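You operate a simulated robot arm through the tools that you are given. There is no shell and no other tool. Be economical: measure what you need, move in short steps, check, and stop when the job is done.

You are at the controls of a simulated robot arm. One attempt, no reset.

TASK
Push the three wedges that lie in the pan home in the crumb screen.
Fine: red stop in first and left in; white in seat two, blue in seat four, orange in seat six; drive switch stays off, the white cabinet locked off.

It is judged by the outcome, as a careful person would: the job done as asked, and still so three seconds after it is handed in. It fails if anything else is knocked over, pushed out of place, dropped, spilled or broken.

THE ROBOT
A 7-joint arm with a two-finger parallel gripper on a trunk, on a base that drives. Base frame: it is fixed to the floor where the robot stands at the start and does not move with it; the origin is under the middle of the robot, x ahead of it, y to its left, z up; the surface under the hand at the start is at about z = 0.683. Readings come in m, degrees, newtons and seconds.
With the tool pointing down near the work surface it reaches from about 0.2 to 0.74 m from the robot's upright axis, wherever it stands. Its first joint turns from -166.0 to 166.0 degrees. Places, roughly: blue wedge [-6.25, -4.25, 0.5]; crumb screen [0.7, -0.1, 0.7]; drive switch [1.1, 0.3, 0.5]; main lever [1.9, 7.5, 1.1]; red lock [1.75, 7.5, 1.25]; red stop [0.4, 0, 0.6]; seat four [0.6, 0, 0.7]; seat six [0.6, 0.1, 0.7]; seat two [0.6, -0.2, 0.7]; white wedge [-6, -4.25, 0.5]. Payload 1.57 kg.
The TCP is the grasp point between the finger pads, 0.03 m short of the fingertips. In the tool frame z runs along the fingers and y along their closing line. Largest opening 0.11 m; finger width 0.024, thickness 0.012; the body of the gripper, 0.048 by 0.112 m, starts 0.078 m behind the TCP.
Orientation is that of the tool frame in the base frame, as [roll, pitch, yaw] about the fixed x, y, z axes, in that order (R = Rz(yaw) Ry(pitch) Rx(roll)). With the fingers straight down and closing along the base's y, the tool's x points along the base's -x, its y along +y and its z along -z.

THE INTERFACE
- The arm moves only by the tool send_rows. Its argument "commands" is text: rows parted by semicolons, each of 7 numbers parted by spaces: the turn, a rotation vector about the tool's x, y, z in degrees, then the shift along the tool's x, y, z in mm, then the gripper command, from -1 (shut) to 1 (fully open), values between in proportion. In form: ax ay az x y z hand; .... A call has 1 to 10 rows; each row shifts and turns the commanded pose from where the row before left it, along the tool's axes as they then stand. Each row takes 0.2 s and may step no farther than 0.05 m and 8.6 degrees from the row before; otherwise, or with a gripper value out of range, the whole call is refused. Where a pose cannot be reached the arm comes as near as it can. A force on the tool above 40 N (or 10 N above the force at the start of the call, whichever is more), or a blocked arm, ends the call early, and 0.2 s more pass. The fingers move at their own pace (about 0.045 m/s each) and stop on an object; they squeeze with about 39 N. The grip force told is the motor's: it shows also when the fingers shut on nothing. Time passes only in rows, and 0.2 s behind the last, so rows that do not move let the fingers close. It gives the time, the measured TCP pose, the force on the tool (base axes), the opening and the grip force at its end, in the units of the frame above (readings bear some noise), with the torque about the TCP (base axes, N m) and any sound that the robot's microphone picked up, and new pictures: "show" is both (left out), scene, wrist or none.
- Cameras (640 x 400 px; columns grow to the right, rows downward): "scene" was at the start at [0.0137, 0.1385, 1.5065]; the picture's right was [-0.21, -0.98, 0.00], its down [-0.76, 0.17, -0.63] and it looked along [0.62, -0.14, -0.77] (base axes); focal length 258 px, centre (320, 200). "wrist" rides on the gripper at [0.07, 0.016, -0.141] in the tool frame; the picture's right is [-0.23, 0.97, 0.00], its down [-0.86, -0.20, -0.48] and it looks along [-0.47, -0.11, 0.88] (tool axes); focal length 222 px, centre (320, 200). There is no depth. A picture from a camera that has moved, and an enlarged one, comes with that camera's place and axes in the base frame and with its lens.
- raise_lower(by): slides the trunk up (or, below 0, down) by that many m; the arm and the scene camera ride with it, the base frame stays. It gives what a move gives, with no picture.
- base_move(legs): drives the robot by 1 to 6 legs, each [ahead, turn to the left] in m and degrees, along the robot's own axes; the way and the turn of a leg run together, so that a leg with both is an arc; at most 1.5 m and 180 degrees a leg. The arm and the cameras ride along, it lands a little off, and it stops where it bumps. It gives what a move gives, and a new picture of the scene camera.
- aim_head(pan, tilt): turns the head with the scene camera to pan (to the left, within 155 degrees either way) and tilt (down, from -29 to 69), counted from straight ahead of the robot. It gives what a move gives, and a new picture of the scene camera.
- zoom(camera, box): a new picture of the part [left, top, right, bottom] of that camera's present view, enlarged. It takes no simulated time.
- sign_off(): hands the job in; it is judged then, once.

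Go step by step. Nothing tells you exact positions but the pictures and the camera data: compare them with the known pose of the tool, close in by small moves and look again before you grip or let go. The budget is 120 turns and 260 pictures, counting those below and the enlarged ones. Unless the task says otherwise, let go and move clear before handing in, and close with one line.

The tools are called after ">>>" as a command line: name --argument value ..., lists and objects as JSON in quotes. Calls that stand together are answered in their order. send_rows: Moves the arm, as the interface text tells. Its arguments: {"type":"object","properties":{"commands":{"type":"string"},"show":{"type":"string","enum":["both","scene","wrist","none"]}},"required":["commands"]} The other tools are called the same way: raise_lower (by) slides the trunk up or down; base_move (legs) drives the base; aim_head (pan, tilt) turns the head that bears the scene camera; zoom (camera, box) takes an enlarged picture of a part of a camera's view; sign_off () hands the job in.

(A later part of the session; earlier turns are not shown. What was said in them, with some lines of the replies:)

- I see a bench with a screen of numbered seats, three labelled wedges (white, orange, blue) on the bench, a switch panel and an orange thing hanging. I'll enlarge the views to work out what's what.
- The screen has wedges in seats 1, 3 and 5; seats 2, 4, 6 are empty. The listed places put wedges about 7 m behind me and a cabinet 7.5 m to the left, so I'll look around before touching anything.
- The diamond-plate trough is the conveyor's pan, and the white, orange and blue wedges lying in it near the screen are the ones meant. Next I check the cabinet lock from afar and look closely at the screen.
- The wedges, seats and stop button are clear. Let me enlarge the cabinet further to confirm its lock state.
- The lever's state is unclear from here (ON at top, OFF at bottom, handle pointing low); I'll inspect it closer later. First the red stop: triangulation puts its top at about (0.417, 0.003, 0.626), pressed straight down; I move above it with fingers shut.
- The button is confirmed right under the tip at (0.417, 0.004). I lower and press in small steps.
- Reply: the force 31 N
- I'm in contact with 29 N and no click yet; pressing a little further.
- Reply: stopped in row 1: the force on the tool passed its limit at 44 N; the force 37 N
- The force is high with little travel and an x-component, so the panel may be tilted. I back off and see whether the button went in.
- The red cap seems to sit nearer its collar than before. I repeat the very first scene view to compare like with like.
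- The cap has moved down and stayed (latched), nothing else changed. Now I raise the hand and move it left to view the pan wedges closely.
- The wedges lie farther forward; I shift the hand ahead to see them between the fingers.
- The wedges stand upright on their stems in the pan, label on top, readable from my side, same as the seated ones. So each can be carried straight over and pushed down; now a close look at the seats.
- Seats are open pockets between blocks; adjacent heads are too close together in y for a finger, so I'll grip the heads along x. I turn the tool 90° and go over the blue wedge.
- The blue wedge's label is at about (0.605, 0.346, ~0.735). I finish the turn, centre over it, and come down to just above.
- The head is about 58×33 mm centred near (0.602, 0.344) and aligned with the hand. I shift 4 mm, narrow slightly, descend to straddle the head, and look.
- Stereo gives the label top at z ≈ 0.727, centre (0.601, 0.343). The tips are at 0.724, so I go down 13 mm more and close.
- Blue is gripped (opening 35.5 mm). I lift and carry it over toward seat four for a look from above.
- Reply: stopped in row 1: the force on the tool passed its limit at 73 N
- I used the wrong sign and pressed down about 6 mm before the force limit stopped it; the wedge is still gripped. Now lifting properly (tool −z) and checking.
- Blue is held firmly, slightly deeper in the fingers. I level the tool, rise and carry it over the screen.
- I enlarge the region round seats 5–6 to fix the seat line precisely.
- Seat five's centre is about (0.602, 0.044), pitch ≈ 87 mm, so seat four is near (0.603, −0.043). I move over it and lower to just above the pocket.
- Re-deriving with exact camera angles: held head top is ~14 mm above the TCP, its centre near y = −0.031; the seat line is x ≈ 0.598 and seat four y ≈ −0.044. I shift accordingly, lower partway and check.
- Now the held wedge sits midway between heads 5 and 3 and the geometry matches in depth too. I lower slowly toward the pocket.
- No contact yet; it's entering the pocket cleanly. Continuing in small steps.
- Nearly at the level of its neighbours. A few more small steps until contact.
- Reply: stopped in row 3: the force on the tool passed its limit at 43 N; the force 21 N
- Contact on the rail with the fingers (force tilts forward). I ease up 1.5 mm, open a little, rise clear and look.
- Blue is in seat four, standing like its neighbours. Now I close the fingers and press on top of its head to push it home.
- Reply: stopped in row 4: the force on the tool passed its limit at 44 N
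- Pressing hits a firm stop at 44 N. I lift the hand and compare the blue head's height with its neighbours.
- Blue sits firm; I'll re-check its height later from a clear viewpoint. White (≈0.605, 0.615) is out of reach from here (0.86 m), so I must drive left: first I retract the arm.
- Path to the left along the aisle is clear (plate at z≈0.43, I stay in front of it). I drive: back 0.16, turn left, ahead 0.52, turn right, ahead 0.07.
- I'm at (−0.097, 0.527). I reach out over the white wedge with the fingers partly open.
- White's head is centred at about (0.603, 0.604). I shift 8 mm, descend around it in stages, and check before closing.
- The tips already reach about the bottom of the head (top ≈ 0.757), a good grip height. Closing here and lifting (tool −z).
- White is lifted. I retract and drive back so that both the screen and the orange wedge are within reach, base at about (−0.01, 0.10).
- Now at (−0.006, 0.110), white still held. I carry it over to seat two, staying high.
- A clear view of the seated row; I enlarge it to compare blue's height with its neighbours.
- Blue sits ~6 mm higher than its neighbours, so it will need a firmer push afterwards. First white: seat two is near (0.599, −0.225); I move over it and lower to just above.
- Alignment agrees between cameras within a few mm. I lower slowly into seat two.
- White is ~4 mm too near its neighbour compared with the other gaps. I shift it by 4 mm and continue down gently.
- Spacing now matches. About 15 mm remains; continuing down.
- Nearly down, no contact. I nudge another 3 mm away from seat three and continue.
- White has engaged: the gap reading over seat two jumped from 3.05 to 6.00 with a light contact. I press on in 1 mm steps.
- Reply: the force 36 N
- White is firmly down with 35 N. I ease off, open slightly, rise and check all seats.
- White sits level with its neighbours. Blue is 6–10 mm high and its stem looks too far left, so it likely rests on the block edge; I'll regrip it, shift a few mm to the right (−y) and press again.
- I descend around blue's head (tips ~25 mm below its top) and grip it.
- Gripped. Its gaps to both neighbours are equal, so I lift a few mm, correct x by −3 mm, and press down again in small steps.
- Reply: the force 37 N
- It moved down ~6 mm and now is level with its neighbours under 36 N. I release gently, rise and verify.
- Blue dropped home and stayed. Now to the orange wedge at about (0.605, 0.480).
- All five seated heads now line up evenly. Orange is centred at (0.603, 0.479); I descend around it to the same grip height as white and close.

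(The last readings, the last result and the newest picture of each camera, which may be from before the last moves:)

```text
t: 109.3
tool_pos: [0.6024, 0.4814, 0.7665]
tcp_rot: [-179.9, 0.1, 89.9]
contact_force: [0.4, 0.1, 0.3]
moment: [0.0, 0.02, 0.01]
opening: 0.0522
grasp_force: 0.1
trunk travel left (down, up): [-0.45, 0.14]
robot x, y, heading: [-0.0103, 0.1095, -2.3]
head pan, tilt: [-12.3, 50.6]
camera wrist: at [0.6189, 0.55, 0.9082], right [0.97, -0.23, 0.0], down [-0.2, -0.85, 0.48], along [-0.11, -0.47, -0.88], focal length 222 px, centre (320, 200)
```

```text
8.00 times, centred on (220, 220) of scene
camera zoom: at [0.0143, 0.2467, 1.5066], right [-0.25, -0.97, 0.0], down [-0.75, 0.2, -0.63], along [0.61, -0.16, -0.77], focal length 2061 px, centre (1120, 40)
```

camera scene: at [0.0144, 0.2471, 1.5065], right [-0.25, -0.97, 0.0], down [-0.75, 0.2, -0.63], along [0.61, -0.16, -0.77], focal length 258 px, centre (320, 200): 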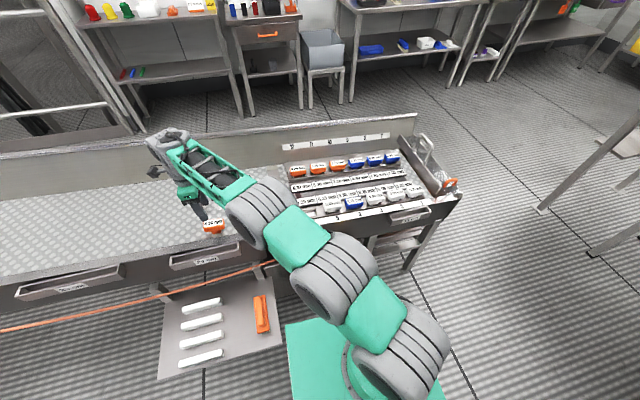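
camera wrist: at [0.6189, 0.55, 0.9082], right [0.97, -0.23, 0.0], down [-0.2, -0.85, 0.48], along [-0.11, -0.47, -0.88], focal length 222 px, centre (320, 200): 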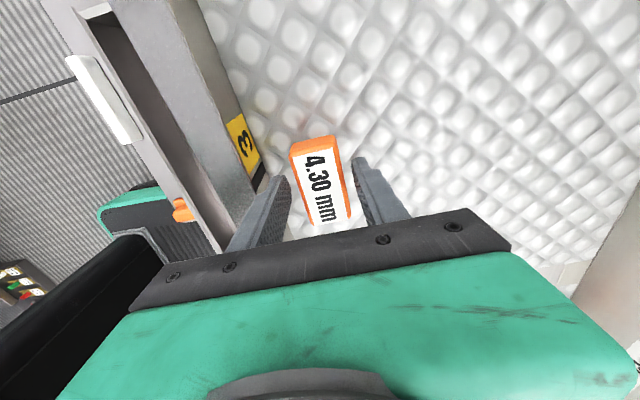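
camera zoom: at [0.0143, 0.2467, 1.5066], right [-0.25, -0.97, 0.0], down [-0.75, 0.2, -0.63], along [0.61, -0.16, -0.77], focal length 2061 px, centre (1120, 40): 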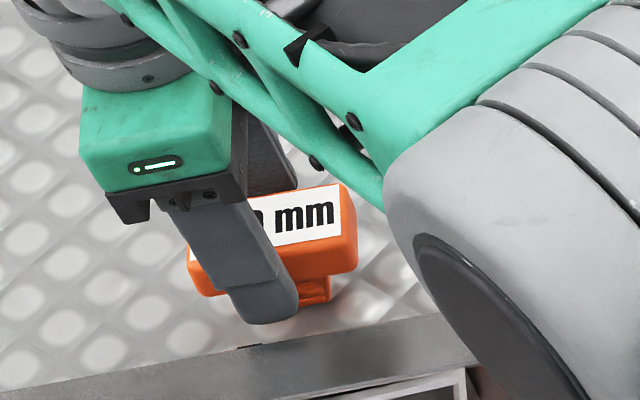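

The fingers straddle the orange head. Closing and lifting.

>>> send_rows --commands "0 0 0 0 0 2 -1;0 0 0 0 0 0 -1;0 0 0 0 0 0 -1;0 0 0 0 0 0 -1;0 0 0 0 0 -10 -1;0 0 0 0 0 -40 -1;0 0 0 0 0 -40 -1;0 0 0 -40 0 -10 -1;0 0 0 -45 0 0 -1;0 0 0 -45 0 0 -1" --show "none"

>>> send_rows --commands "0 0 0 -45 0 0 -1;0 0 0 -45 0 0 -1;0 0 0 -45 -1 0 -1;0 0 0 -45 -2 0 -1;0 0 0 -38 0 20 -1;0 0 0 0 0 35 -1;0 0 0 0 0 20 -1;0 0 0 0 0 0 -1" --show "both"

>>> zoom --camera "wrist" --box '[220, 60, 440, 240]'

>>> zoom --camera "scene" --box '[280, 165, 360, 225]'

```text
t: 111.5
tool_pos: [0.6017, 0.3494, 0.8637]
tcp_rot: [-179.8, 0.1, 89.9]
contact_force: [0.5, 0.2, -1.2]
moment: [0.02, -0.04, -0.03]
opening: 0.0354
grasp_force: 39.4
trunk travel left (down, up): [-0.45, 0.14]
robot x, y, heading: [-0.0081, 0.1072, -2.4]
head pan, tilt: [-12.3, 50.6]
```

```text
t: 113.3
tool_pos: [0.5978, 0.1335, 0.7901]
tcp_rot: [-179.9, 0.1, 89.9]
contact_force: [0.0, -0.6, -1.4]
moment: [-0.03, 0.0, 0.0]
opening: 0.035
grasp_force: 39.6
trunk travel left (down, up): [-0.45, 0.14]
robot x, y, heading: [-0.0061, 0.1113, -2.5]
head pan, tilt: [-12.3, 50.6]
camera scene: at [0.0144, 0.2465, 1.5066], right [-0.25, -0.97, 0.0], down [-0.75, 0.2, -0.63], along [0.61, -0.16, -0.77], focal length 258 px, centre (320, 200)
camera wrist: at [0.6137, 0.2038, 0.9319], right [0.97, -0.23, 0.0], down [-0.2, -0.85, 0.48], along [-0.11, -0.47, -0.88], focal length 222 px, centre (320, 200)
```

scene: 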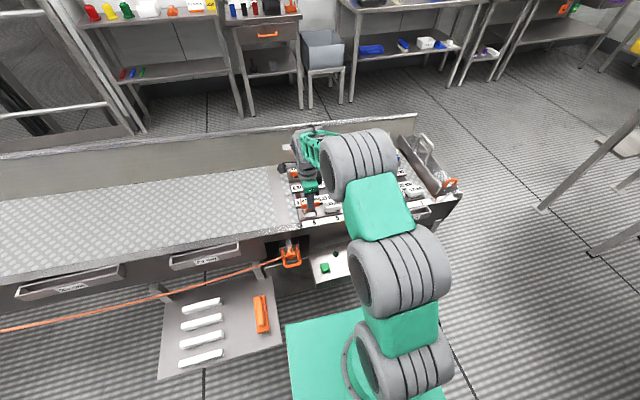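
wrist: 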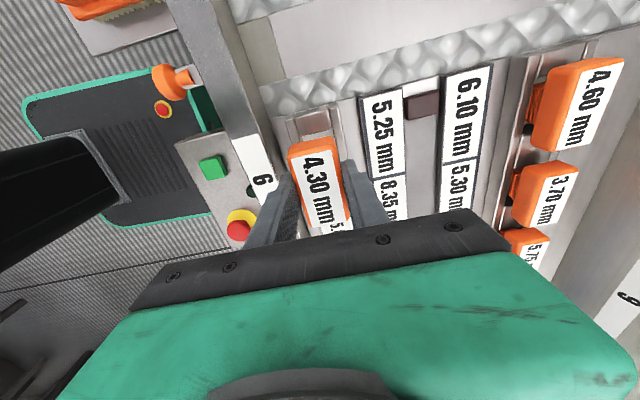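

```text
2.22 times, centred on (330, 150) of wrist
camera zoom: at [0.6137, 0.2038, 0.9319], right [0.97, -0.23, 0.0], down [-0.2, -0.85, 0.48], along [-0.11, -0.47, -0.88], focal length 494 px, centre (298, 311)
```

zoom: 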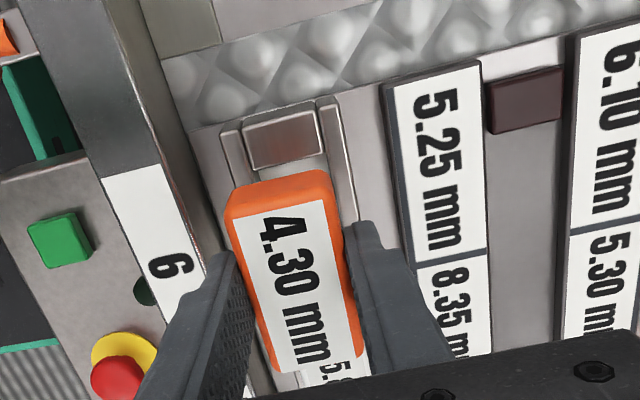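

```text
6.67 times, centred on (320, 195) of scene
camera zoom: at [0.0144, 0.2465, 1.5066], right [-0.25, -0.97, 0.0], down [-0.75, 0.2, -0.63], along [0.61, -0.16, -0.77], focal length 1718 px, centre (320, 233)
```

zoom: 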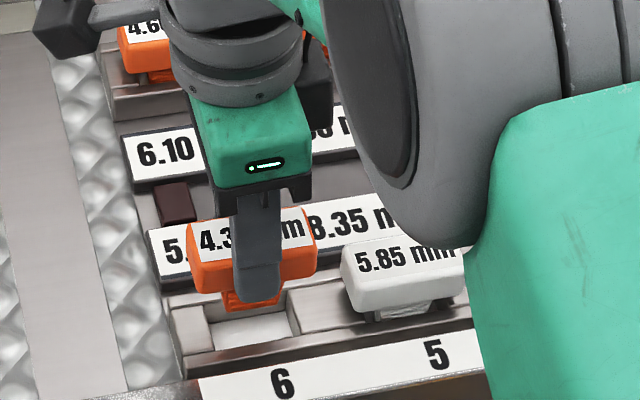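

Orange is 2–3 mm too far left; I correct and lower into seat six.

>>> send_rows --commands "0 0 0 -2.5 1 0 -1;0 0 0 0 0 12 -1;0 0 0 0 0 12 -1;0 0 0 0 0 10 -1;0 0 0 0 0 6 -1;0 0 0 0 0 6 -1;0 0 0 0 0 4 -1;0 0 0 0 0 4 -1;0 0 0 0 0 0 -1" --show "none"

>>> zoom --camera "scene" --box '[280, 165, 360, 225]'

```text
t: 115.3
tool_pos: [0.6014, 0.1305, 0.7398]
tcp_rot: [179.8, 0.1, 89.9]
contact_force: [-2.2, -2.6, 37.1]
moment: [-0.04, 0.26, -0.05]
opening: 0.0358
grasp_force: 38.6
trunk travel left (down, up): [-0.45, 0.14]
robot x, y, heading: [-0.0051, 0.1101, -2.4]
head pan, tilt: [-12.3, 50.6]
```

```text
6.67 times, centred on (320, 195) of scene
camera zoom: at [0.011, 0.2462, 1.5068], right [-0.25, -0.97, 0.0], down [-0.75, 0.2, -0.64], along [0.62, -0.16, -0.77], focal length 1718 px, centre (320, 233)
```

zoom: 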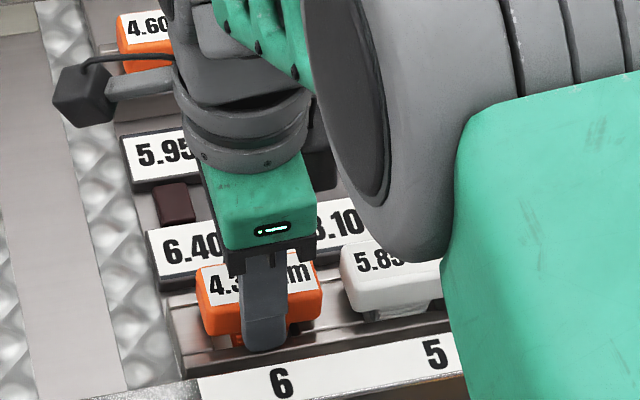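

It engaged (reading now 6.40) with 37 N, the wedge having slid up in the fingers a little. I release, rise, and look at its height.

>>> send_rows --commands "0 0 0 0 0 -2 -1;0 0 0 0 0 0 -0.1;0 0 0 0 0 0 -0.1;0 0 0 0 0 -15 -0.1;0 0 0 0 0 -25 -0.1;0 0 0 0 0 -20 -0.1;0 0 0 0 0 0 -0.1" --show "wrist"

>>> zoom --camera "wrist" --box '[220, 60, 440, 240]'

>>> zoom --camera "scene" --box '[280, 165, 360, 225]'

```text
t: 116.9
tool_pos: [0.6015, 0.1312, 0.7972]
tcp_rot: [-179.8, 0.1, 89.9]
contact_force: [0.4, 0.6, -0.1]
moment: [-0.02, -0.02, 0.01]
opening: 0.0493
grasp_force: 0.0
trunk travel left (down, up): [-0.45, 0.14]
robot x, y, heading: [-0.0039, 0.1121, -2.4]
head pan, tilt: [-12.3, 50.6]
camera wrist: at [0.6165, 0.2011, 0.9381], right [0.97, -0.23, 0.0], down [-0.2, -0.85, 0.48], along [-0.11, -0.47, -0.88], focal length 222 px, centre (320, 200)
```

wrist: 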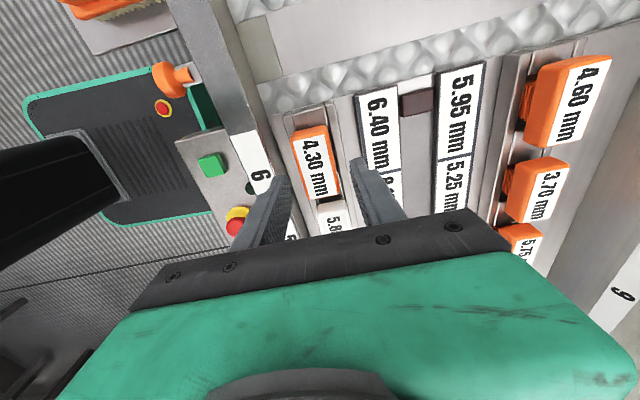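

```text
2.22 times, centred on (330, 150) of wrist
camera zoom: at [0.6165, 0.2011, 0.9381], right [0.97, -0.23, 0.0], down [-0.2, -0.85, 0.48], along [-0.11, -0.47, -0.88], focal length 494 px, centre (298, 311)
```

zoom: 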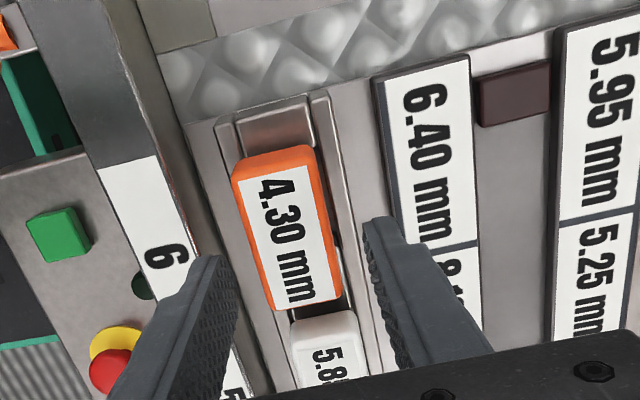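

```text
6.67 times, centred on (320, 195) of scene
camera zoom: at [0.0142, 0.2465, 1.5066], right [-0.25, -0.97, 0.0], down [-0.75, 0.2, -0.63], along [0.61, -0.16, -0.77], focal length 1718 px, centre (320, 233)
```

zoom: 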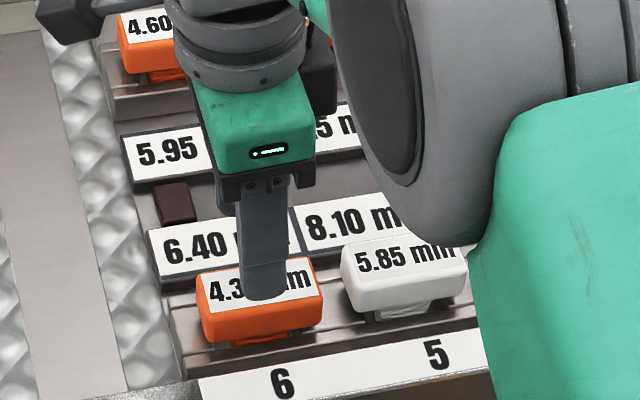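

Orange appears level with its neighbour. I close the fingers and give it a firm push from above to be sure it's home.

>>> send_rows --commands "0 0 0 -2 -2 0 -1;0 0 0 0 0 0 -1;0 0 0 0 0 0 -1;0 0 0 0 0 15 -1;0 0 0 0 0 8 -1;0 0 0 0 0 3 -1;0 0 0 0 0 3 -1;0 0 0 0 0 3 -1;0 0 0 0 0 2 -1" --show "none"

>>> send_rows --commands "0 0 0 0 0 2 -1;0 0 0 0 0 2 -1;0 0 0 0 0 2 -1;0 0 0 0 0 1.5 -1;0 0 0 0 0 1.5 -1;0 0 0 0 0 1.5 -1;0 0 0 0 0 1.5 -1" --show "none"

```text
t: 118.9
tool_pos: [0.5993, 0.1285, 0.7696]
tcp_rot: [179.6, 0.0, 89.8]
contact_force: [-7.8, -0.3, 38.7]
moment: [0.44, 0.29, 0.0]
opening: 0.0001
grasp_force: 21.4
trunk travel left (down, up): [-0.45, 0.14]
robot x, y, heading: [-0.0087, 0.1096, -2.6]
head pan, tilt: [-12.3, 50.6]
```

```text
t: 119.3
tool_pos: [0.603, 0.1271, 0.77]
tcp_rot: [179.3, 0.0, 89.7]
contact_force: [-0.8, -2.4, 17.6]
moment: [0.15, 0.07, -0.18]
opening: 0.0
grasp_force: 21.5
trunk travel left (down, up): [-0.45, 0.14]
robot x, y, heading: [-0.0036, 0.1065, -2.4]
head pan, tilt: [-12.3, 50.6]
stopped in row 2: the force on the tool passed its limit at 52 N (the readings are from after the stop); the commanded pose is now the measured one
```

The push met a firm stop at 52 N with the head top at z≈0.740. I rise and look closely to compare with the others.

>>> send_rows --commands "0.6 0 0 0 -3 -30 -1;0 0 0 45 0 -30 -1;0 0 0 45 0 -10 -1;0 0 0 45 0 0 -1;0 0 0 45 0 0 -1;0 0 0 45 0 0 -1;0 0 0 45 0 0 -1;0 0 0 0 0 0 -1" --show "scene"

>>> zoom --camera "scene" --box '[290, 175, 370, 225]'

>>> zoom --camera "scene" --box '[350, 170, 440, 225]'

```text
refused: row 2 steps farther than a row can; nothing moved
```

```text
8.00 times, centred on (330, 200) of scene
camera zoom: at [0.0123, 0.2461, 1.5063], right [-0.25, -0.97, 0.0], down [-0.75, 0.2, -0.64], along [0.61, -0.16, -0.77], focal length 2061 px, centre (240, 200)
```

zoom: 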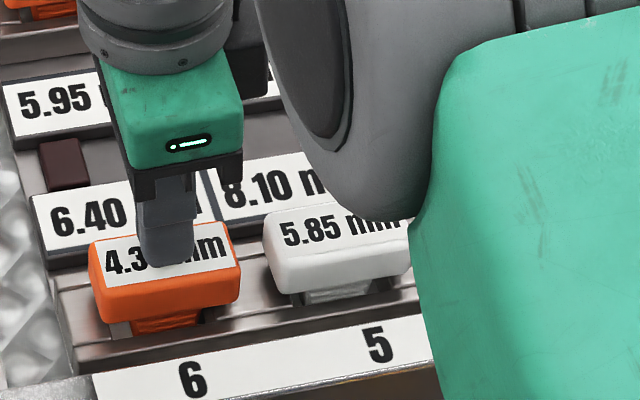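

```text
7.11 times, centred on (395, 198) of scene
camera zoom: at [0.0123, 0.2461, 1.5063], right [-0.25, -0.97, 0.0], down [-0.75, 0.2, -0.64], along [0.61, -0.16, -0.77], focal length 1832 px, centre (-213, 218)
```

zoom: 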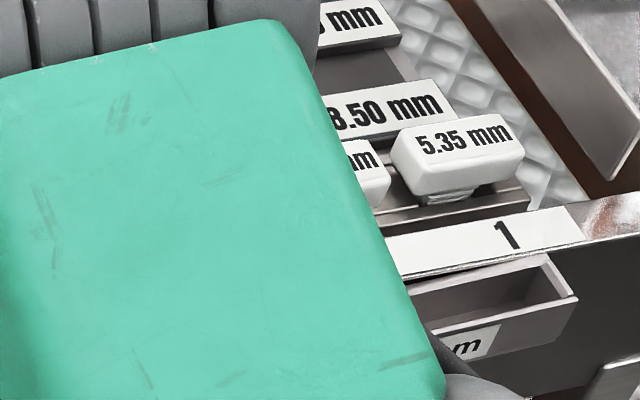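

The move was refused (step too long); redoing with shorter steps.

>>> send_rows --commands "0.6 0 0 0 -3 -30 -1;0 0 0 0 0 -40 -1;0 0 0 40 0 -20 -1;0 0 0 45 0 0 -1;0 0 0 45 0 0 -1;0 0 0 45 0 0 -1;0 0 0 45 0 0 -1;0 0 0 45 0 0 -1;0 0 0 0 0 0 -1" --show "scene"

>>> zoom --camera "scene" --box '[295, 175, 375, 225]'

>>> zoom --camera "scene" --box '[350, 170, 440, 225]'

```text
t: 121.3
tool_pos: [0.5983, 0.3931, 0.8606]
tcp_rot: [-179.7, 0.2, 89.9]
contact_force: [0.1, -0.2, -0.2]
moment: [0.01, -0.02, 0.01]
opening: 0.0
grasp_force: 21.7
trunk travel left (down, up): [-0.45, 0.14]
robot x, y, heading: [-0.0063, 0.1079, -2.5]
head pan, tilt: [-12.3, 50.6]
camera scene: at [0.0143, 0.247, 1.5065], right [-0.25, -0.97, 0.0], down [-0.75, 0.2, -0.63], along [0.61, -0.16, -0.77], focal length 258 px, centre (320, 200)
```

scene: 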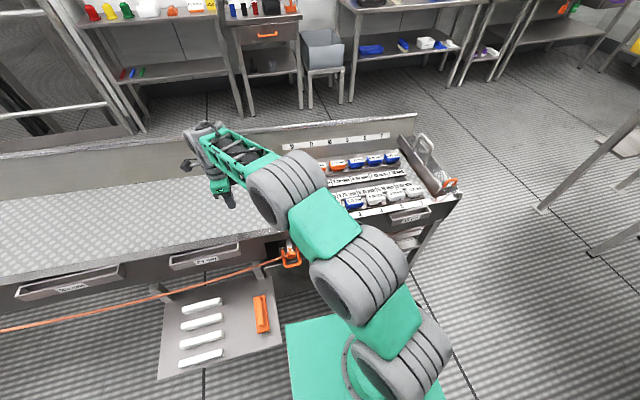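

```text
8.00 times, centred on (335, 200) of scene
camera zoom: at [0.0143, 0.247, 1.5065], right [-0.25, -0.97, 0.0], down [-0.75, 0.2, -0.63], along [0.61, -0.16, -0.77], focal length 2061 px, centre (200, 200)
```

zoom: 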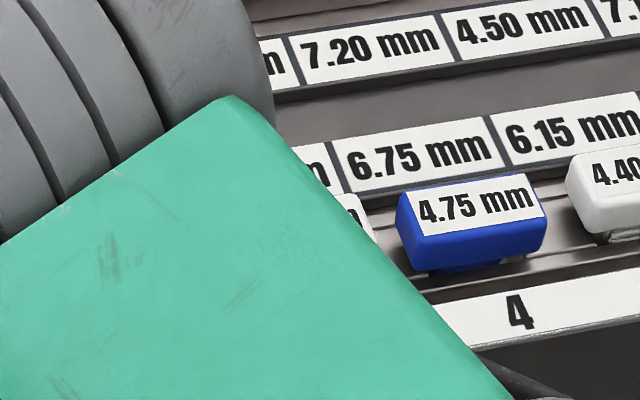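

```text
7.11 times, centred on (395, 198) of scene
camera zoom: at [0.0143, 0.247, 1.5065], right [-0.25, -0.97, 0.0], down [-0.75, 0.2, -0.63], along [0.61, -0.16, -0.77], focal length 1832 px, centre (-213, 218)
```

zoom: 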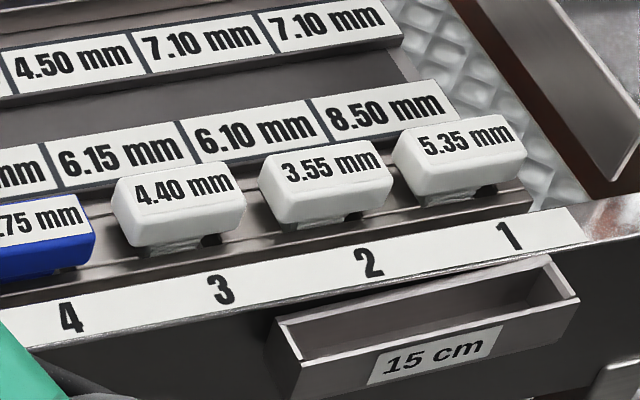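

Blue and white are seated at least as deep as the originals, but orange shows more stem and its top is higher — it's jammed short of home like blue was. I go back, regrip it and work it in.

>>> send_rows --commands "0 0 0 -45 0 0 -0.05;0 0 0 -45 0 0 -0.05;0 0 0 -45 0 0 -0.05;0 0 0 -45 0 0 -0.05;0 0 0 -45 0 0 -0.05;0 0 0 -38 2 20 -0.05;0 0 0 0 0 30 -0.05;0 0 0 0 0 0 -0.05" --show "wrist"

>>> zoom --camera "wrist" --box '[220, 60, 440, 240]'

>>> zoom --camera "scene" --box '[280, 175, 360, 225]'

```text
t: 123.1
tool_pos: [0.5979, 0.1316, 0.8065]
tcp_rot: [-179.7, 0.0, 90.0]
contact_force: [0.1, 0.1, 0.3]
moment: [-0.02, 0.03, 0.0]
opening: 0.0524
grasp_force: 0.1
trunk travel left (down, up): [-0.45, 0.14]
robot x, y, heading: [-0.0044, 0.1072, -2.2]
head pan, tilt: [-12.3, 50.6]
camera wrist: at [0.615, 0.1995, 0.9482], right [0.97, -0.23, 0.0], down [-0.2, -0.85, 0.48], along [-0.11, -0.47, -0.88], focal length 222 px, centre (320, 200)
```

wrist: 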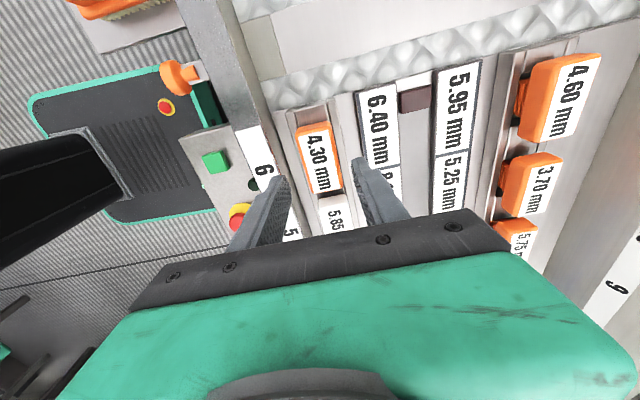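

```text
2.22 times, centred on (330, 150) of wrist
camera zoom: at [0.615, 0.1995, 0.9482], right [0.97, -0.23, 0.0], down [-0.2, -0.85, 0.48], along [-0.11, -0.47, -0.88], focal length 494 px, centre (298, 311)
```

zoom: 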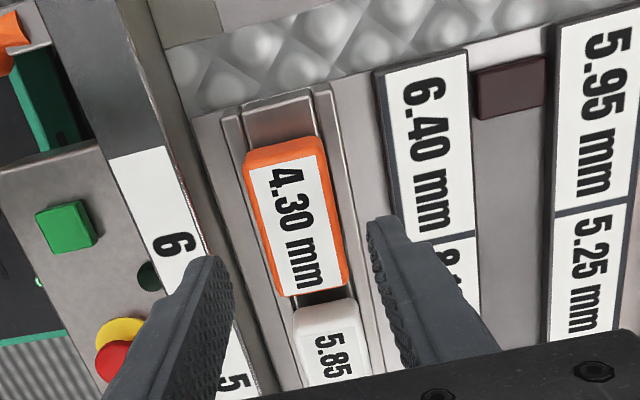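

```text
8.00 times, centred on (320, 200) of scene
camera zoom: at [0.0143, 0.2467, 1.5066], right [-0.25, -0.97, 0.0], down [-0.75, 0.2, -0.63], along [0.61, -0.16, -0.77], focal length 2061 px, centre (320, 200)
```

zoom: 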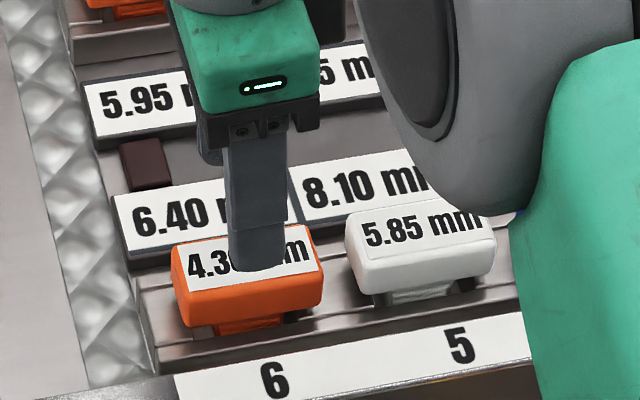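

Orange's position is right (0.597, 0.132); it just needs working in. Gripping its upper head.

>>> send_rows --commands "0 0 0 0 0 20 -0.05;0 0 0 0 0 20 -0.05;0 0 0 0 0 10 -0.05;0 0 0 0 0 8 -0.05;0 0 0 0 0 0 -1;0 0 0 0 0 0 -1;0 0 0 0 0 0 -1;0 0 0 0 0 -4 -1;0 0 0 0 0 -3 -1;0 0 0 0 0 0 -1" --show "wrist"

>>> zoom --camera "scene" --box '[280, 175, 360, 225]'

```text
t: 125.3
tool_pos: [0.6001, 0.129, 0.7552]
tcp_rot: [-179.6, 0.1, 89.9]
contact_force: [-2.6, -9.9, -4.1]
moment: [0.0, 0.0, 0.08]
opening: 0.0352
grasp_force: 38.9
trunk travel left (down, up): [-0.45, 0.14]
robot x, y, heading: [-0.0077, 0.1092, -2.8]
head pan, tilt: [-12.3, 50.6]
camera wrist: at [0.6166, 0.1979, 0.8971], right [0.97, -0.23, -0.01], down [-0.2, -0.85, 0.48], along [-0.12, -0.47, -0.88], focal length 222 px, centre (320, 200)
```

wrist: 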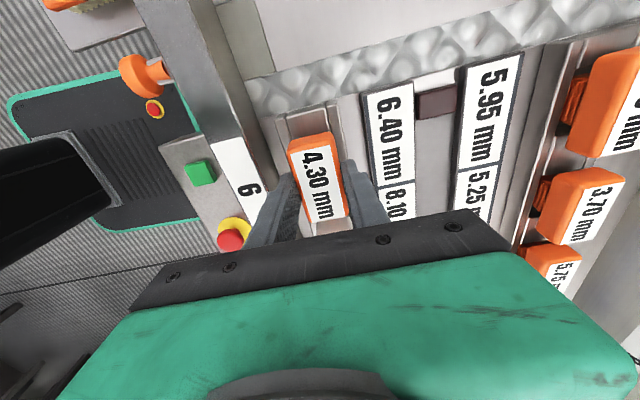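

```text
8.00 times, centred on (320, 200) of scene
camera zoom: at [0.0144, 0.2455, 1.5066], right [-0.26, -0.97, 0.0], down [-0.75, 0.2, -0.63], along [0.61, -0.16, -0.77], focal length 2061 px, centre (320, 200)
```

zoom: 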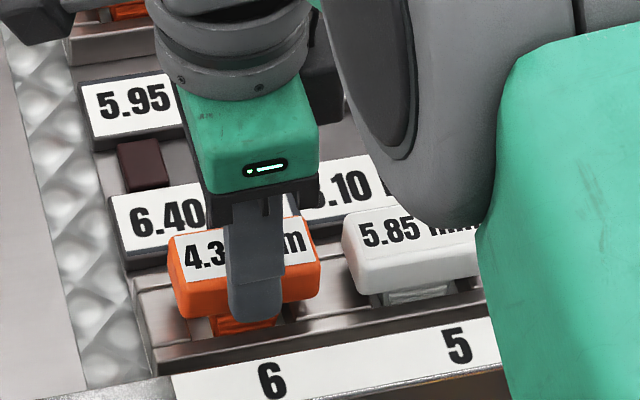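

Side force of −10 N in y says the left wall is pushing it rightward, so I shift 3 mm to −y and press down in small steps.

>>> send_rows --commands "0 0 0 -3 0 0 -1;0 0 0 0 0 3 -1;0 0 0 0 0 3 -1;0 0 0 0 0 2 -1;0 0 0 0 0 2 -1;0 0 0 0 0 1 -1;0 0 0 0 0 1 -1;0 0 0 0 0 0 -1" --show "none"

>>> zoom --camera "scene" --box '[280, 175, 360, 225]'

```text
t: 127.1
tool_pos: [0.6014, 0.1282, 0.7485]
tcp_rot: [179.8, 0.0, 89.8]
contact_force: [-0.7, 7.0, 36.7]
moment: [0.12, 0.2, -0.03]
opening: 0.0359
grasp_force: 38.8
trunk travel left (down, up): [-0.45, 0.14]
robot x, y, heading: [-0.0048, 0.1074, -2.5]
head pan, tilt: [-12.3, 50.6]
```

```text
8.00 times, centred on (320, 200) of scene
camera zoom: at [0.011, 0.2471, 1.5068], right [-0.25, -0.97, 0.0], down [-0.75, 0.2, -0.64], along [0.62, -0.16, -0.77], focal length 2061 px, centre (320, 200)
```

zoom: 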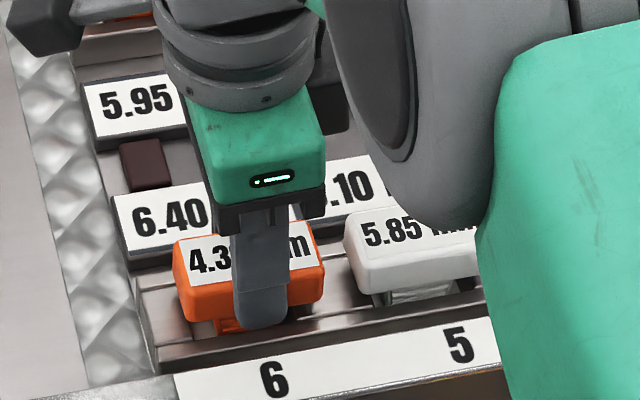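

Same depth with the side force now reversed, so y is about right. As with blue, I lift 5 mm, shift −4 mm in x and press again.

>>> send_rows --commands "0 0 0 0 0 -7 -1;0 0 0 1 -4 0 -1;0 0 0 0 0 3 -1;0 0 0 0 0 3 -1;0 0 0 0 0 2 -1;0 0 0 0 0 2 -1;0 0 0 0 0 1 -1;0 0 0 0 0 1 -1;0 0 0 0 0 1 -1;0 0 0 0 0 0 -1" --show "none"

>>> zoom --camera "scene" --box '[280, 175, 360, 225]'

```text
t: 129.3
tool_pos: [0.5957, 0.1282, 0.7391]
tcp_rot: [180.0, 0.0, 89.8]
contact_force: [0.0, 0.0, 36.5]
moment: [-0.14, 0.07, 0.1]
opening: 0.0352
grasp_force: 39.0
trunk travel left (down, up): [-0.45, 0.14]
robot x, y, heading: [-0.0056, 0.107, -2.4]
head pan, tilt: [-12.3, 50.6]
```

```text
8.00 times, centred on (320, 200) of scene
camera zoom: at [0.0113, 0.2465, 1.5067], right [-0.25, -0.97, 0.0], down [-0.75, 0.2, -0.64], along [0.62, -0.16, -0.77], focal length 2061 px, centre (320, 200)
```

zoom: 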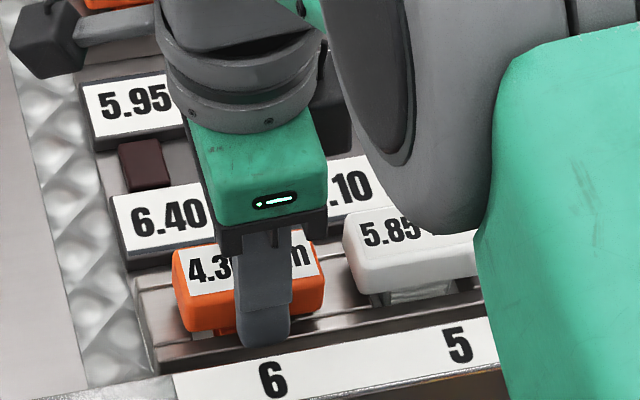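

It dropped ~9 mm with a clean vertical reaction — home. I release, rise and verify.

>>> send_rows --commands "0 0 0 0 0 -2 -1;0 0 0 0 0 0 -0.1;0 0 0 0 0 0 -0.1;0 0 0 0 0 -15 -0.1;0 0 0 0 0 -25 -0.1;0 0 0 0 0 -20 -0.1;0 0 0 0 0 0 -0.1" --show "wrist"

>>> zoom --camera "wrist" --box '[220, 60, 440, 240]'

>>> zoom --camera "scene" --box '[280, 175, 360, 225]'

```text
t: 130.9
tool_pos: [0.5942, 0.1287, 0.8011]
tcp_rot: [-179.7, -0.1, 89.9]
contact_force: [0.3, 0.4, -0.4]
moment: [-0.02, 0.0, 0.04]
opening: 0.0494
grasp_force: 0.0
trunk travel left (down, up): [-0.45, 0.14]
robot x, y, heading: [-0.0072, 0.1089, -2.5]
head pan, tilt: [-12.3, 50.6]
camera wrist: at [0.6109, 0.1975, 0.9431], right [0.97, -0.23, -0.01], down [-0.2, -0.85, 0.48], along [-0.11, -0.47, -0.88], focal length 222 px, centre (320, 200)
```

wrist: 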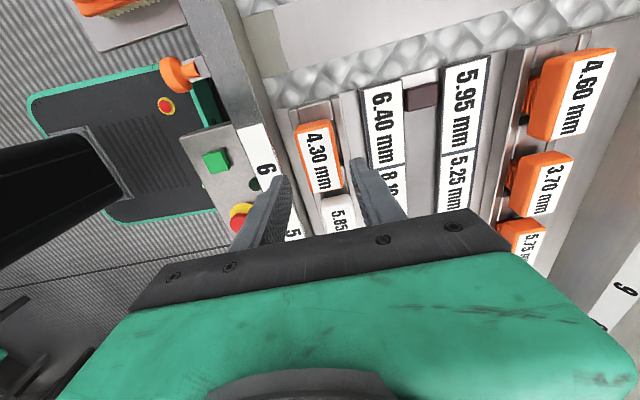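

```text
2.22 times, centred on (330, 150) of wrist
camera zoom: at [0.6109, 0.1975, 0.9431], right [0.97, -0.23, -0.01], down [-0.2, -0.85, 0.48], along [-0.11, -0.47, -0.88], focal length 494 px, centre (298, 311)
```

zoom: 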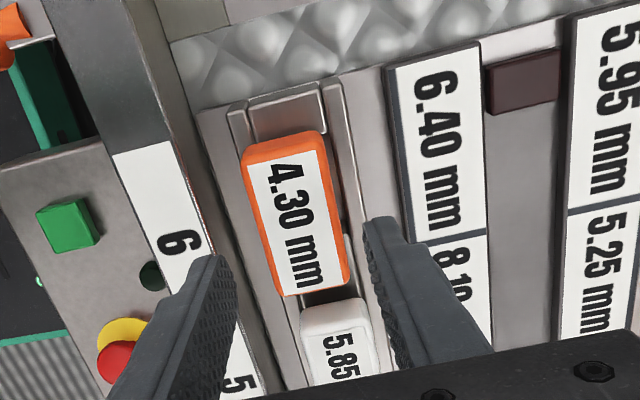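

```text
8.00 times, centred on (320, 200) of scene
camera zoom: at [0.0141, 0.2466, 1.5066], right [-0.25, -0.97, 0.0], down [-0.75, 0.2, -0.63], along [0.61, -0.16, -0.77], focal length 2061 px, centre (320, 200)
```

zoom: 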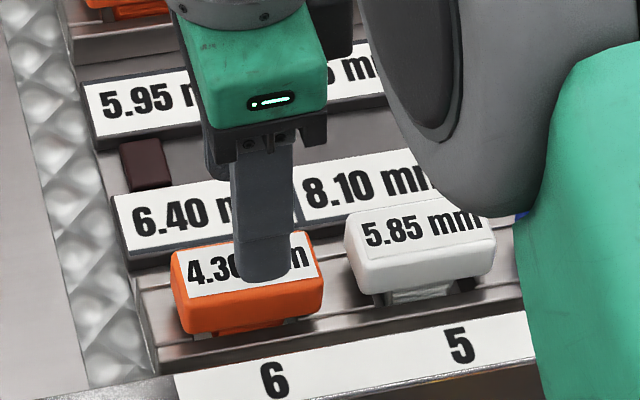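

To be sure of the depth, I touch its top again with closed fingers and compare with the earlier 0.740.

>>> send_rows --commands "0 0 0 0 0 0 -1;0 0 0 0 0 0 -1;0 0 0 0 0 0 -1;0 0 0 0 0 20 -1;0 0 0 0 0 8 -1;0 0 0 0 0 3 -1;0 0 0 0 0 3 -1;0 0 0 0 0 2 -1;0 0 0 0 0 2 -1" --show "none"

```text
t: 132.8
tool_pos: [0.5985, 0.127, 0.7706]
tcp_rot: [179.7, 0.0, 89.8]
contact_force: [-2.8, -0.8, 14.0]
moment: [0.09, 0.06, -0.17]
opening: 0.0
grasp_force: 20.8
trunk travel left (down, up): [-0.45, 0.14]
robot x, y, heading: [-0.0076, 0.1079, -2.5]
head pan, tilt: [-12.3, 50.6]
stopped in row 9: the force on the tool passed its limit at 44 N (the readings are from after the stop); the commanded pose is now the measured one
```

The top is still at 0.7406, so it may already have been at its stop. I touch blue's top the same way for comparison.

>>> send_rows --commands "0.3 0 0 0 0 -30 -1;0 0 0 -43 0 0 -1;0 0 0 -43 0 0 -1;0 0 0 -43 0 0 -1;0 0 0 -43 1 0 -1;0 0 0 0 0 20 -1;0 0 0 0 0 5 -1;0 0 0 0 0 3 -1;0 0 0 0 0 2 -1;0 0 0 0 0 2 -1" --show "none"

```text
t: 135.0
tool_pos: [0.5978, -0.0452, 0.763]
tcp_rot: [-179.7, 0.0, 90.0]
contact_force: [-0.9, -1.0, 0.2]
moment: [-0.03, 0.02, 0.0]
opening: 0.0002
grasp_force: 20.9
trunk travel left (down, up): [-0.45, 0.14]
robot x, y, heading: [-0.008, 0.1096, -2.5]
head pan, tilt: [-12.3, 50.6]
```

>>> send_rows --commands "0 0 0 0 0 2 -1;0 0 0 0 0 2 -1;0 0 0 0 0 2 -1;0 0 0 0 0 2 -1;0 0 0 0 0 2 -1;0 0 0 0 0 2 -1;0 0 0 0 0 2 -1;0 0 0 0 0 2 -1;0 0 0 0 0 2 -1" --show "none"

>>> zoom --camera "scene" --box '[280, 170, 380, 230]'

```text
t: 136.4
tool_pos: [0.6026, -0.0472, 0.7586]
tcp_rot: [179.6, 0.2, 90.0]
contact_force: [-1.0, -0.3, 12.0]
moment: [0.13, 0.0, -0.17]
opening: 0.0
grasp_force: 21.4
trunk travel left (down, up): [-0.45, 0.14]
robot x, y, heading: [-0.0055, 0.1085, -2.4]
head pan, tilt: [-12.3, 50.6]
stopped in row 7: the force on the tool passed its limit at 42 N (the readings are from after the stop); the commanded pose is now the measured one
```

```text
6.40 times, centred on (330, 200) of scene
camera zoom: at [0.0126, 0.2468, 1.5064], right [-0.25, -0.97, 0.0], down [-0.75, 0.2, -0.64], along [0.61, -0.16, -0.77], focal length 1649 px, centre (256, 200)
```

zoom: 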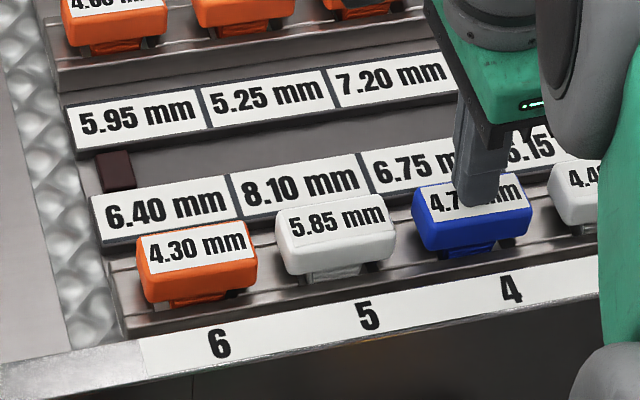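

Blue's top is at ~0.728 vs orange 0.740 — this matches the screen's slope (seat 5 ≈0.736, seat 3 ≈0.723 by sight), and all heads are in line, so both are on their stops. I give white the same confirming push.

>>> send_rows --commands "0.3 0 0 0 -3 -30 -1;0 0 0 -45 0 0 -1;0 0 0 -45 0 0 -1;0 0 0 -45 0 0 -1;0 0 0 -44 0 0 -1;0 0 0 0 0 30 -1;0 0 0 0 0 4 -1;0 0 0 0 0 2 -1;0 0 0 0 0 2 -1;0 0 0 0 0 2 -1" --show "none"

>>> send_rows --commands "0 0 0 0 0 2 -1;0 0 0 0 0 2 -1;0 0 0 0 0 2 -1;0 0 0 0 0 2 -1;0 0 0 0 0 2 -1;0 0 0 0 0 2 -1;0 0 0 0 0 2 -1" --show "none"

```text
t: 138.7
tool_pos: [0.5988, -0.225, 0.7475]
tcp_rot: [-179.8, 0.3, 90.0]
contact_force: [-1.1, 1.2, 6.7]
moment: [0.14, 0.06, 0.05]
opening: 0.0
grasp_force: 21.6
trunk travel left (down, up): [-0.45, 0.14]
robot x, y, heading: [-0.0075, 0.1098, -2.5]
head pan, tilt: [-12.3, 50.6]
```

```text
t: 139.6
tool_pos: [0.6024, -0.225, 0.7482]
tcp_rot: [179.6, 0.4, 90.0]
contact_force: [-2.3, 2.2, 12.8]
moment: [0.24, 0.1, -0.15]
opening: 0.0
grasp_force: 20.7
trunk travel left (down, up): [-0.45, 0.14]
robot x, y, heading: [-0.0046, 0.1044, -2.5]
head pan, tilt: [-12.3, 50.6]
stopped in row 4: the force on the tool passed its limit at 42 N (the readings are from after the stop); the commanded pose is now the measured one
```

All three sit on their stops (tops 0.741 / 0.728 / 0.718 along the sloping screen). I raise and retract the arm, look over the bench, then drive up the aisle to check the cabinet's lock by eye.

>>> send_rows --commands "0.4 0 0 0 -3 -40 -1;0 0 0 0 0 -48 -1;0 0 0 0 -10 -46 -1;0 0 0 35 -30 -15 -1;0 0 0 35 -32 -10 -1;0 0 0 35 -32 0 -1;0 0 0 35 -32 0 -1;0 0 0 35 -32 0 -1;0 0 0 35 -32 0 -1;0 0 0 35 -32 0 -1" --show "scene"

>>> zoom --camera "scene" --box '[280, 150, 480, 280]'

>>> zoom --camera "wrist" --box '[300, 0, 640, 230]'

```text
t: 141.8
tool_pos: [0.3675, 0.0203, 0.899]
tcp_rot: [-179.6, 0.3, 90.0]
contact_force: [0.2, -0.7, 0.2]
moment: [-0.02, -0.01, -0.01]
opening: 0.0001
grasp_force: 20.8
trunk travel left (down, up): [-0.45, 0.14]
robot x, y, heading: [-0.0034, 0.1117, -2.3]
head pan, tilt: [-12.3, 50.6]
camera scene: at [0.0137, 0.2466, 1.5066], right [-0.25, -0.97, 0.0], down [-0.75, 0.2, -0.63], along [0.61, -0.16, -0.77], focal length 258 px, centre (320, 200)
```

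scene: 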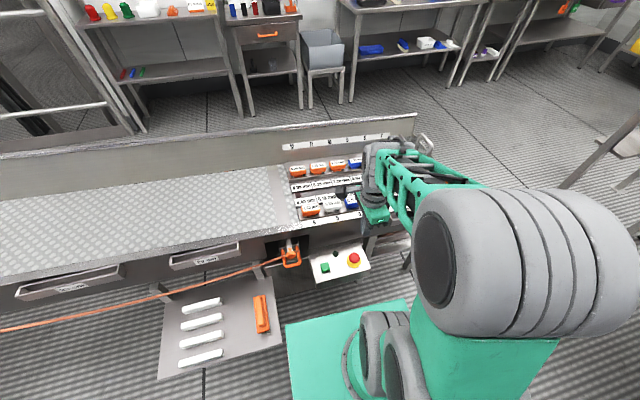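

```text
3.08 times, centred on (380, 215) of scene
camera zoom: at [0.0137, 0.2466, 1.5066], right [-0.25, -0.97, 0.0], down [-0.75, 0.2, -0.63], along [0.61, -0.16, -0.77], focal length 793 px, centre (135, 154)
```

zoom: 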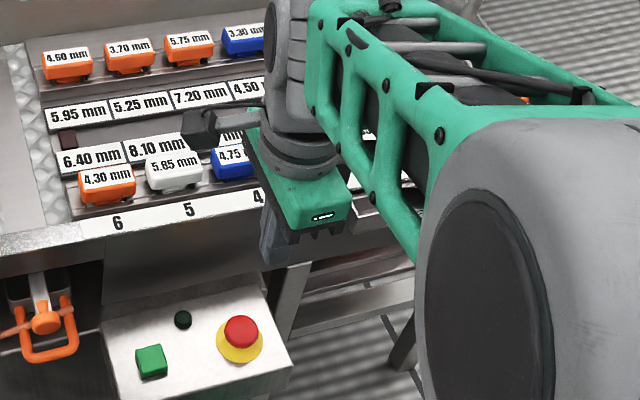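

```text
1.74 times, centred on (470, 115) of wrist
camera zoom: at [0.384, 0.09, 1.0405], right [0.97, -0.23, 0.0], down [-0.2, -0.85, 0.48], along [-0.11, -0.47, -0.88], focal length 386 px, centre (59, 348)
```

zoom: 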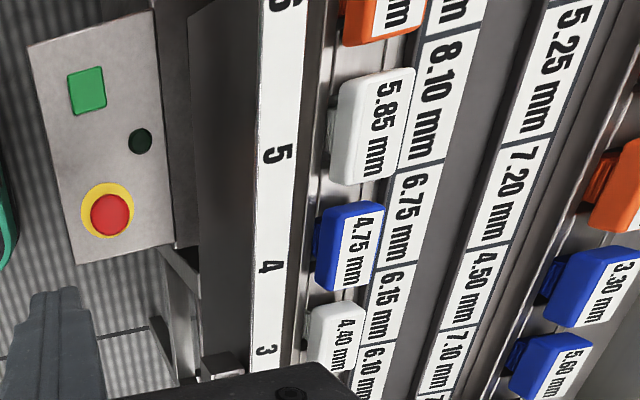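

Everything looks right at the screen and the stop is in. Now a careful drive up the aisle to see the cabinet's lever and lock.

>>> base_move --legs '[[-0.12, 0], [0, 92.3], [1.5, 0], [1.5, 0]]'

>>> aim_head --pan -25 --tilt 3

```text
t: 161.0
tool_pos: [0.0837, 3.4866, 0.8992]
tcp_rot: [-179.7, 0.2, -179.5]
contact_force: [0.3, 0.2, -0.7]
moment: [0.01, 0.01, 0.01]
opening: 0.0
grasp_force: 21.7
trunk travel left (down, up): [-0.45, 0.14]
robot x, y, heading: [0.0029, 3.1111, 87.9]
head pan, tilt: [-12.3, 50.6]
camera scene: at [-0.14, 3.1317, 1.5066], right [0.97, -0.24, 0.0], down [-0.19, -0.75, -0.63], along [0.16, 0.62, -0.77], focal length 258 px, centre (320, 200)
```

scene: 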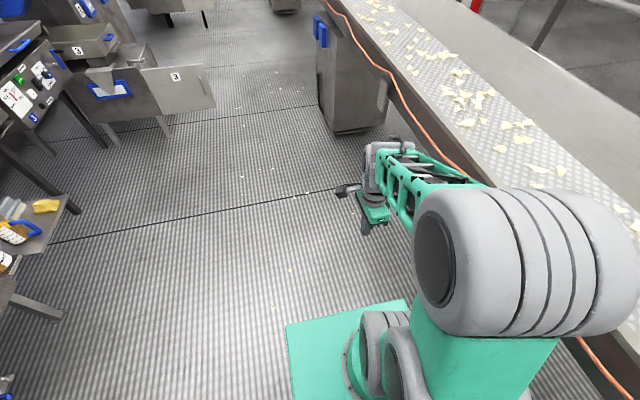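

```text
t: 162.2
tool_pos: [0.0848, 3.4868, 0.8997]
tcp_rot: [-179.7, 0.2, -179.4]
contact_force: [0.0, -0.1, -0.4]
moment: [0.04, 0.01, -0.02]
opening: 0.0
grasp_force: 21.0
trunk travel left (down, up): [-0.45, 0.14]
robot x, y, heading: [-0.0041, 3.1094, 88.3]
head pan, tilt: [-25.0, 3.0]
camera scene: at [-0.1175, 3.1389, 1.5804], right [0.89, -0.45, 0.0], down [-0.02, -0.05, -1.0], along [0.45, 0.89, -0.05], focal length 258 px, centre (320, 200)
```

scene: 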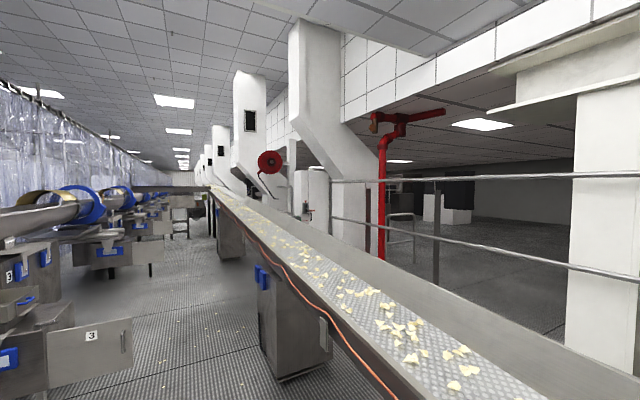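

>>> zoom --camera "scene" --box '[295, 190, 325, 225]'

>>> zoom --camera "scene" --box '[302, 198, 312, 214]'

```text
11.43 times, centred on (310, 208) of scene
camera zoom: at [-0.1175, 3.1389, 1.5804], right [0.89, -0.45, 0.0], down [-0.02, -0.05, -1.0], along [0.45, 0.89, -0.05], focal length 2945 px, centre (434, 114)
```

zoom: 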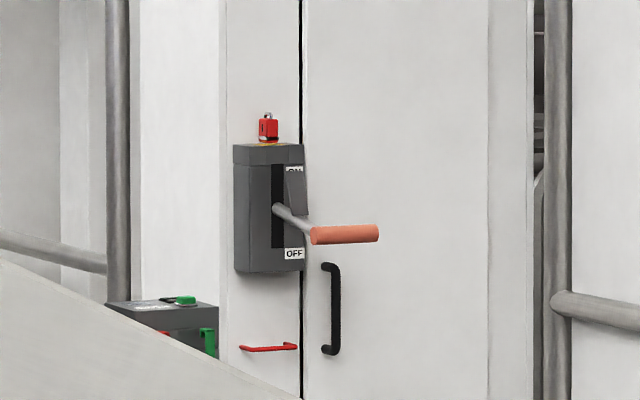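

```text
16.00 times, centred on (307, 206) of scene
camera zoom: at [-0.1175, 3.1389, 1.5804], right [0.89, -0.45, 0.0], down [-0.02, -0.05, -1.0], along [0.45, 0.89, -0.05], focal length 4123 px, centre (528, 104)
```

zoom: 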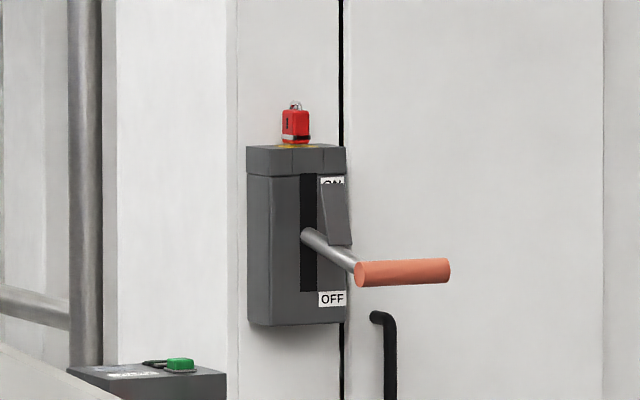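

The padlock stands on top of the switch box and the lever is hard to judge from this angle. I drive a little further up the aisle for a decisive look.

>>> base_move --legs '[[1.5, 1], [1.2, 1]]'

>>> aim_head --pan -50 --tilt 10

```text
t: 175.4
tool_pos: [0.1755, 6.2095, 0.8998]
tcp_rot: [-179.7, 0.3, -179.9]
contact_force: [-0.7, 0.6, -0.3]
moment: [0.0, 0.0, -0.06]
opening: 0.0003
grasp_force: 21.3
trunk travel left (down, up): [-0.45, 0.14]
robot x, y, heading: [0.0867, 5.8365, 87.8]
head pan, tilt: [-25.0, 3.0]
camera scene: at [-0.0282, 5.8619, 1.5805], right [0.89, -0.46, 0.0], down [-0.02, -0.05, -1.0], along [0.46, 0.89, -0.05], focal length 258 px, centre (320, 200)
```

scene: 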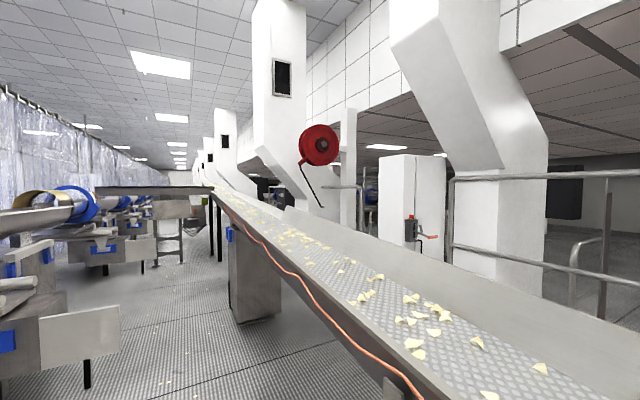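

```text
t: 176.3
tool_pos: [0.1751, 6.2094, 0.9008]
tcp_rot: [-179.7, 0.2, -179.8]
contact_force: [0.4, 0.7, -0.5]
moment: [0.03, 0.0, 0.0]
opening: 0.0001
grasp_force: 21.1
trunk travel left (down, up): [-0.45, 0.14]
robot x, y, heading: [0.0893, 5.8354, 87.8]
head pan, tilt: [-50.0, 10.0]
camera scene: at [0.0035, 5.8378, 1.5693], right [0.61, -0.79, 0.0], down [-0.14, -0.11, -0.98], along [0.78, 0.6, -0.17], focal length 258 px, centre (320, 200)
```

scene: 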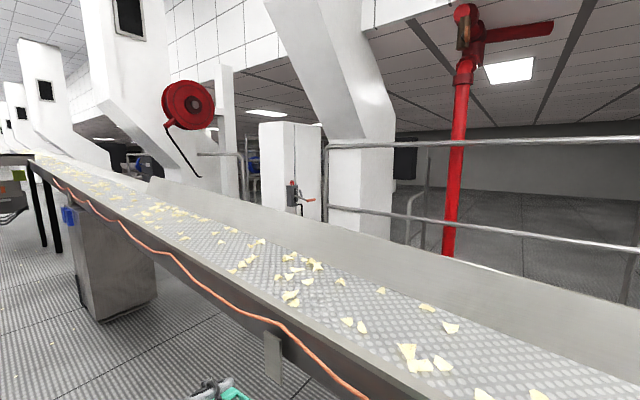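

>>> zoom --camera "scene" --box '[278, 172, 324, 216]'

>>> zoom --camera "scene" --box '[200, 100, 400, 240]'

```text
9.09 times, centred on (301, 194) of scene
camera zoom: at [0.0035, 5.8378, 1.5693], right [0.61, -0.79, 0.0], down [-0.14, -0.11, -0.98], along [0.78, 0.6, -0.17], focal length 2342 px, centre (493, 254)
```

zoom: 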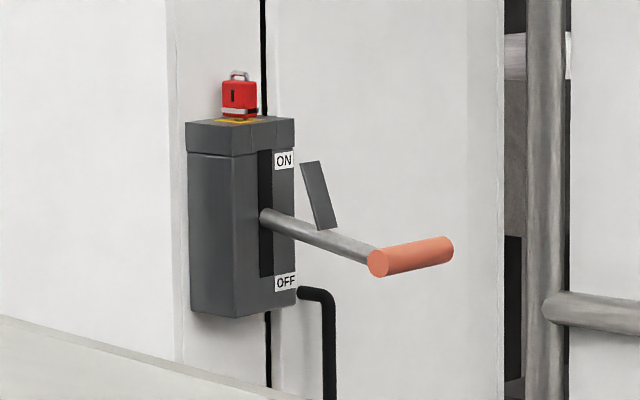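

```text
2.86 times, centred on (300, 170) of scene
camera zoom: at [0.0035, 5.8378, 1.5693], right [0.61, -0.79, 0.0], down [-0.14, -0.11, -0.98], along [0.78, 0.6, -0.17], focal length 736 px, centre (377, 286)
```

zoom: 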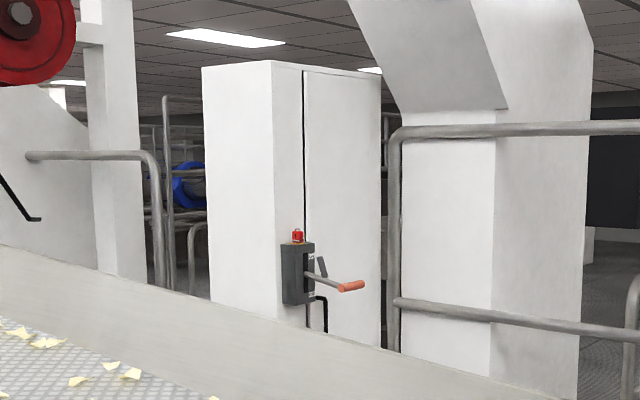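

The lever hangs below its pivot on the OFF side, with the red lock on the switch box, behind the conveyor and untouched by me. The wedges are on their stops, the red stop is in and the drive switch was not touched, so I hand the job in.

>>> sign_off

```text
The job is handed in.
```

The red stop was pressed first and left in. White is in seat two, blue in seat four and orange in seat six, each pushed until it met a firm stop. I did not touch the drive switch or the cabinet. By eye the cabinet lever is on the OFF side with the red lock on the switch box, but I could not confirm that the lock is engaged.
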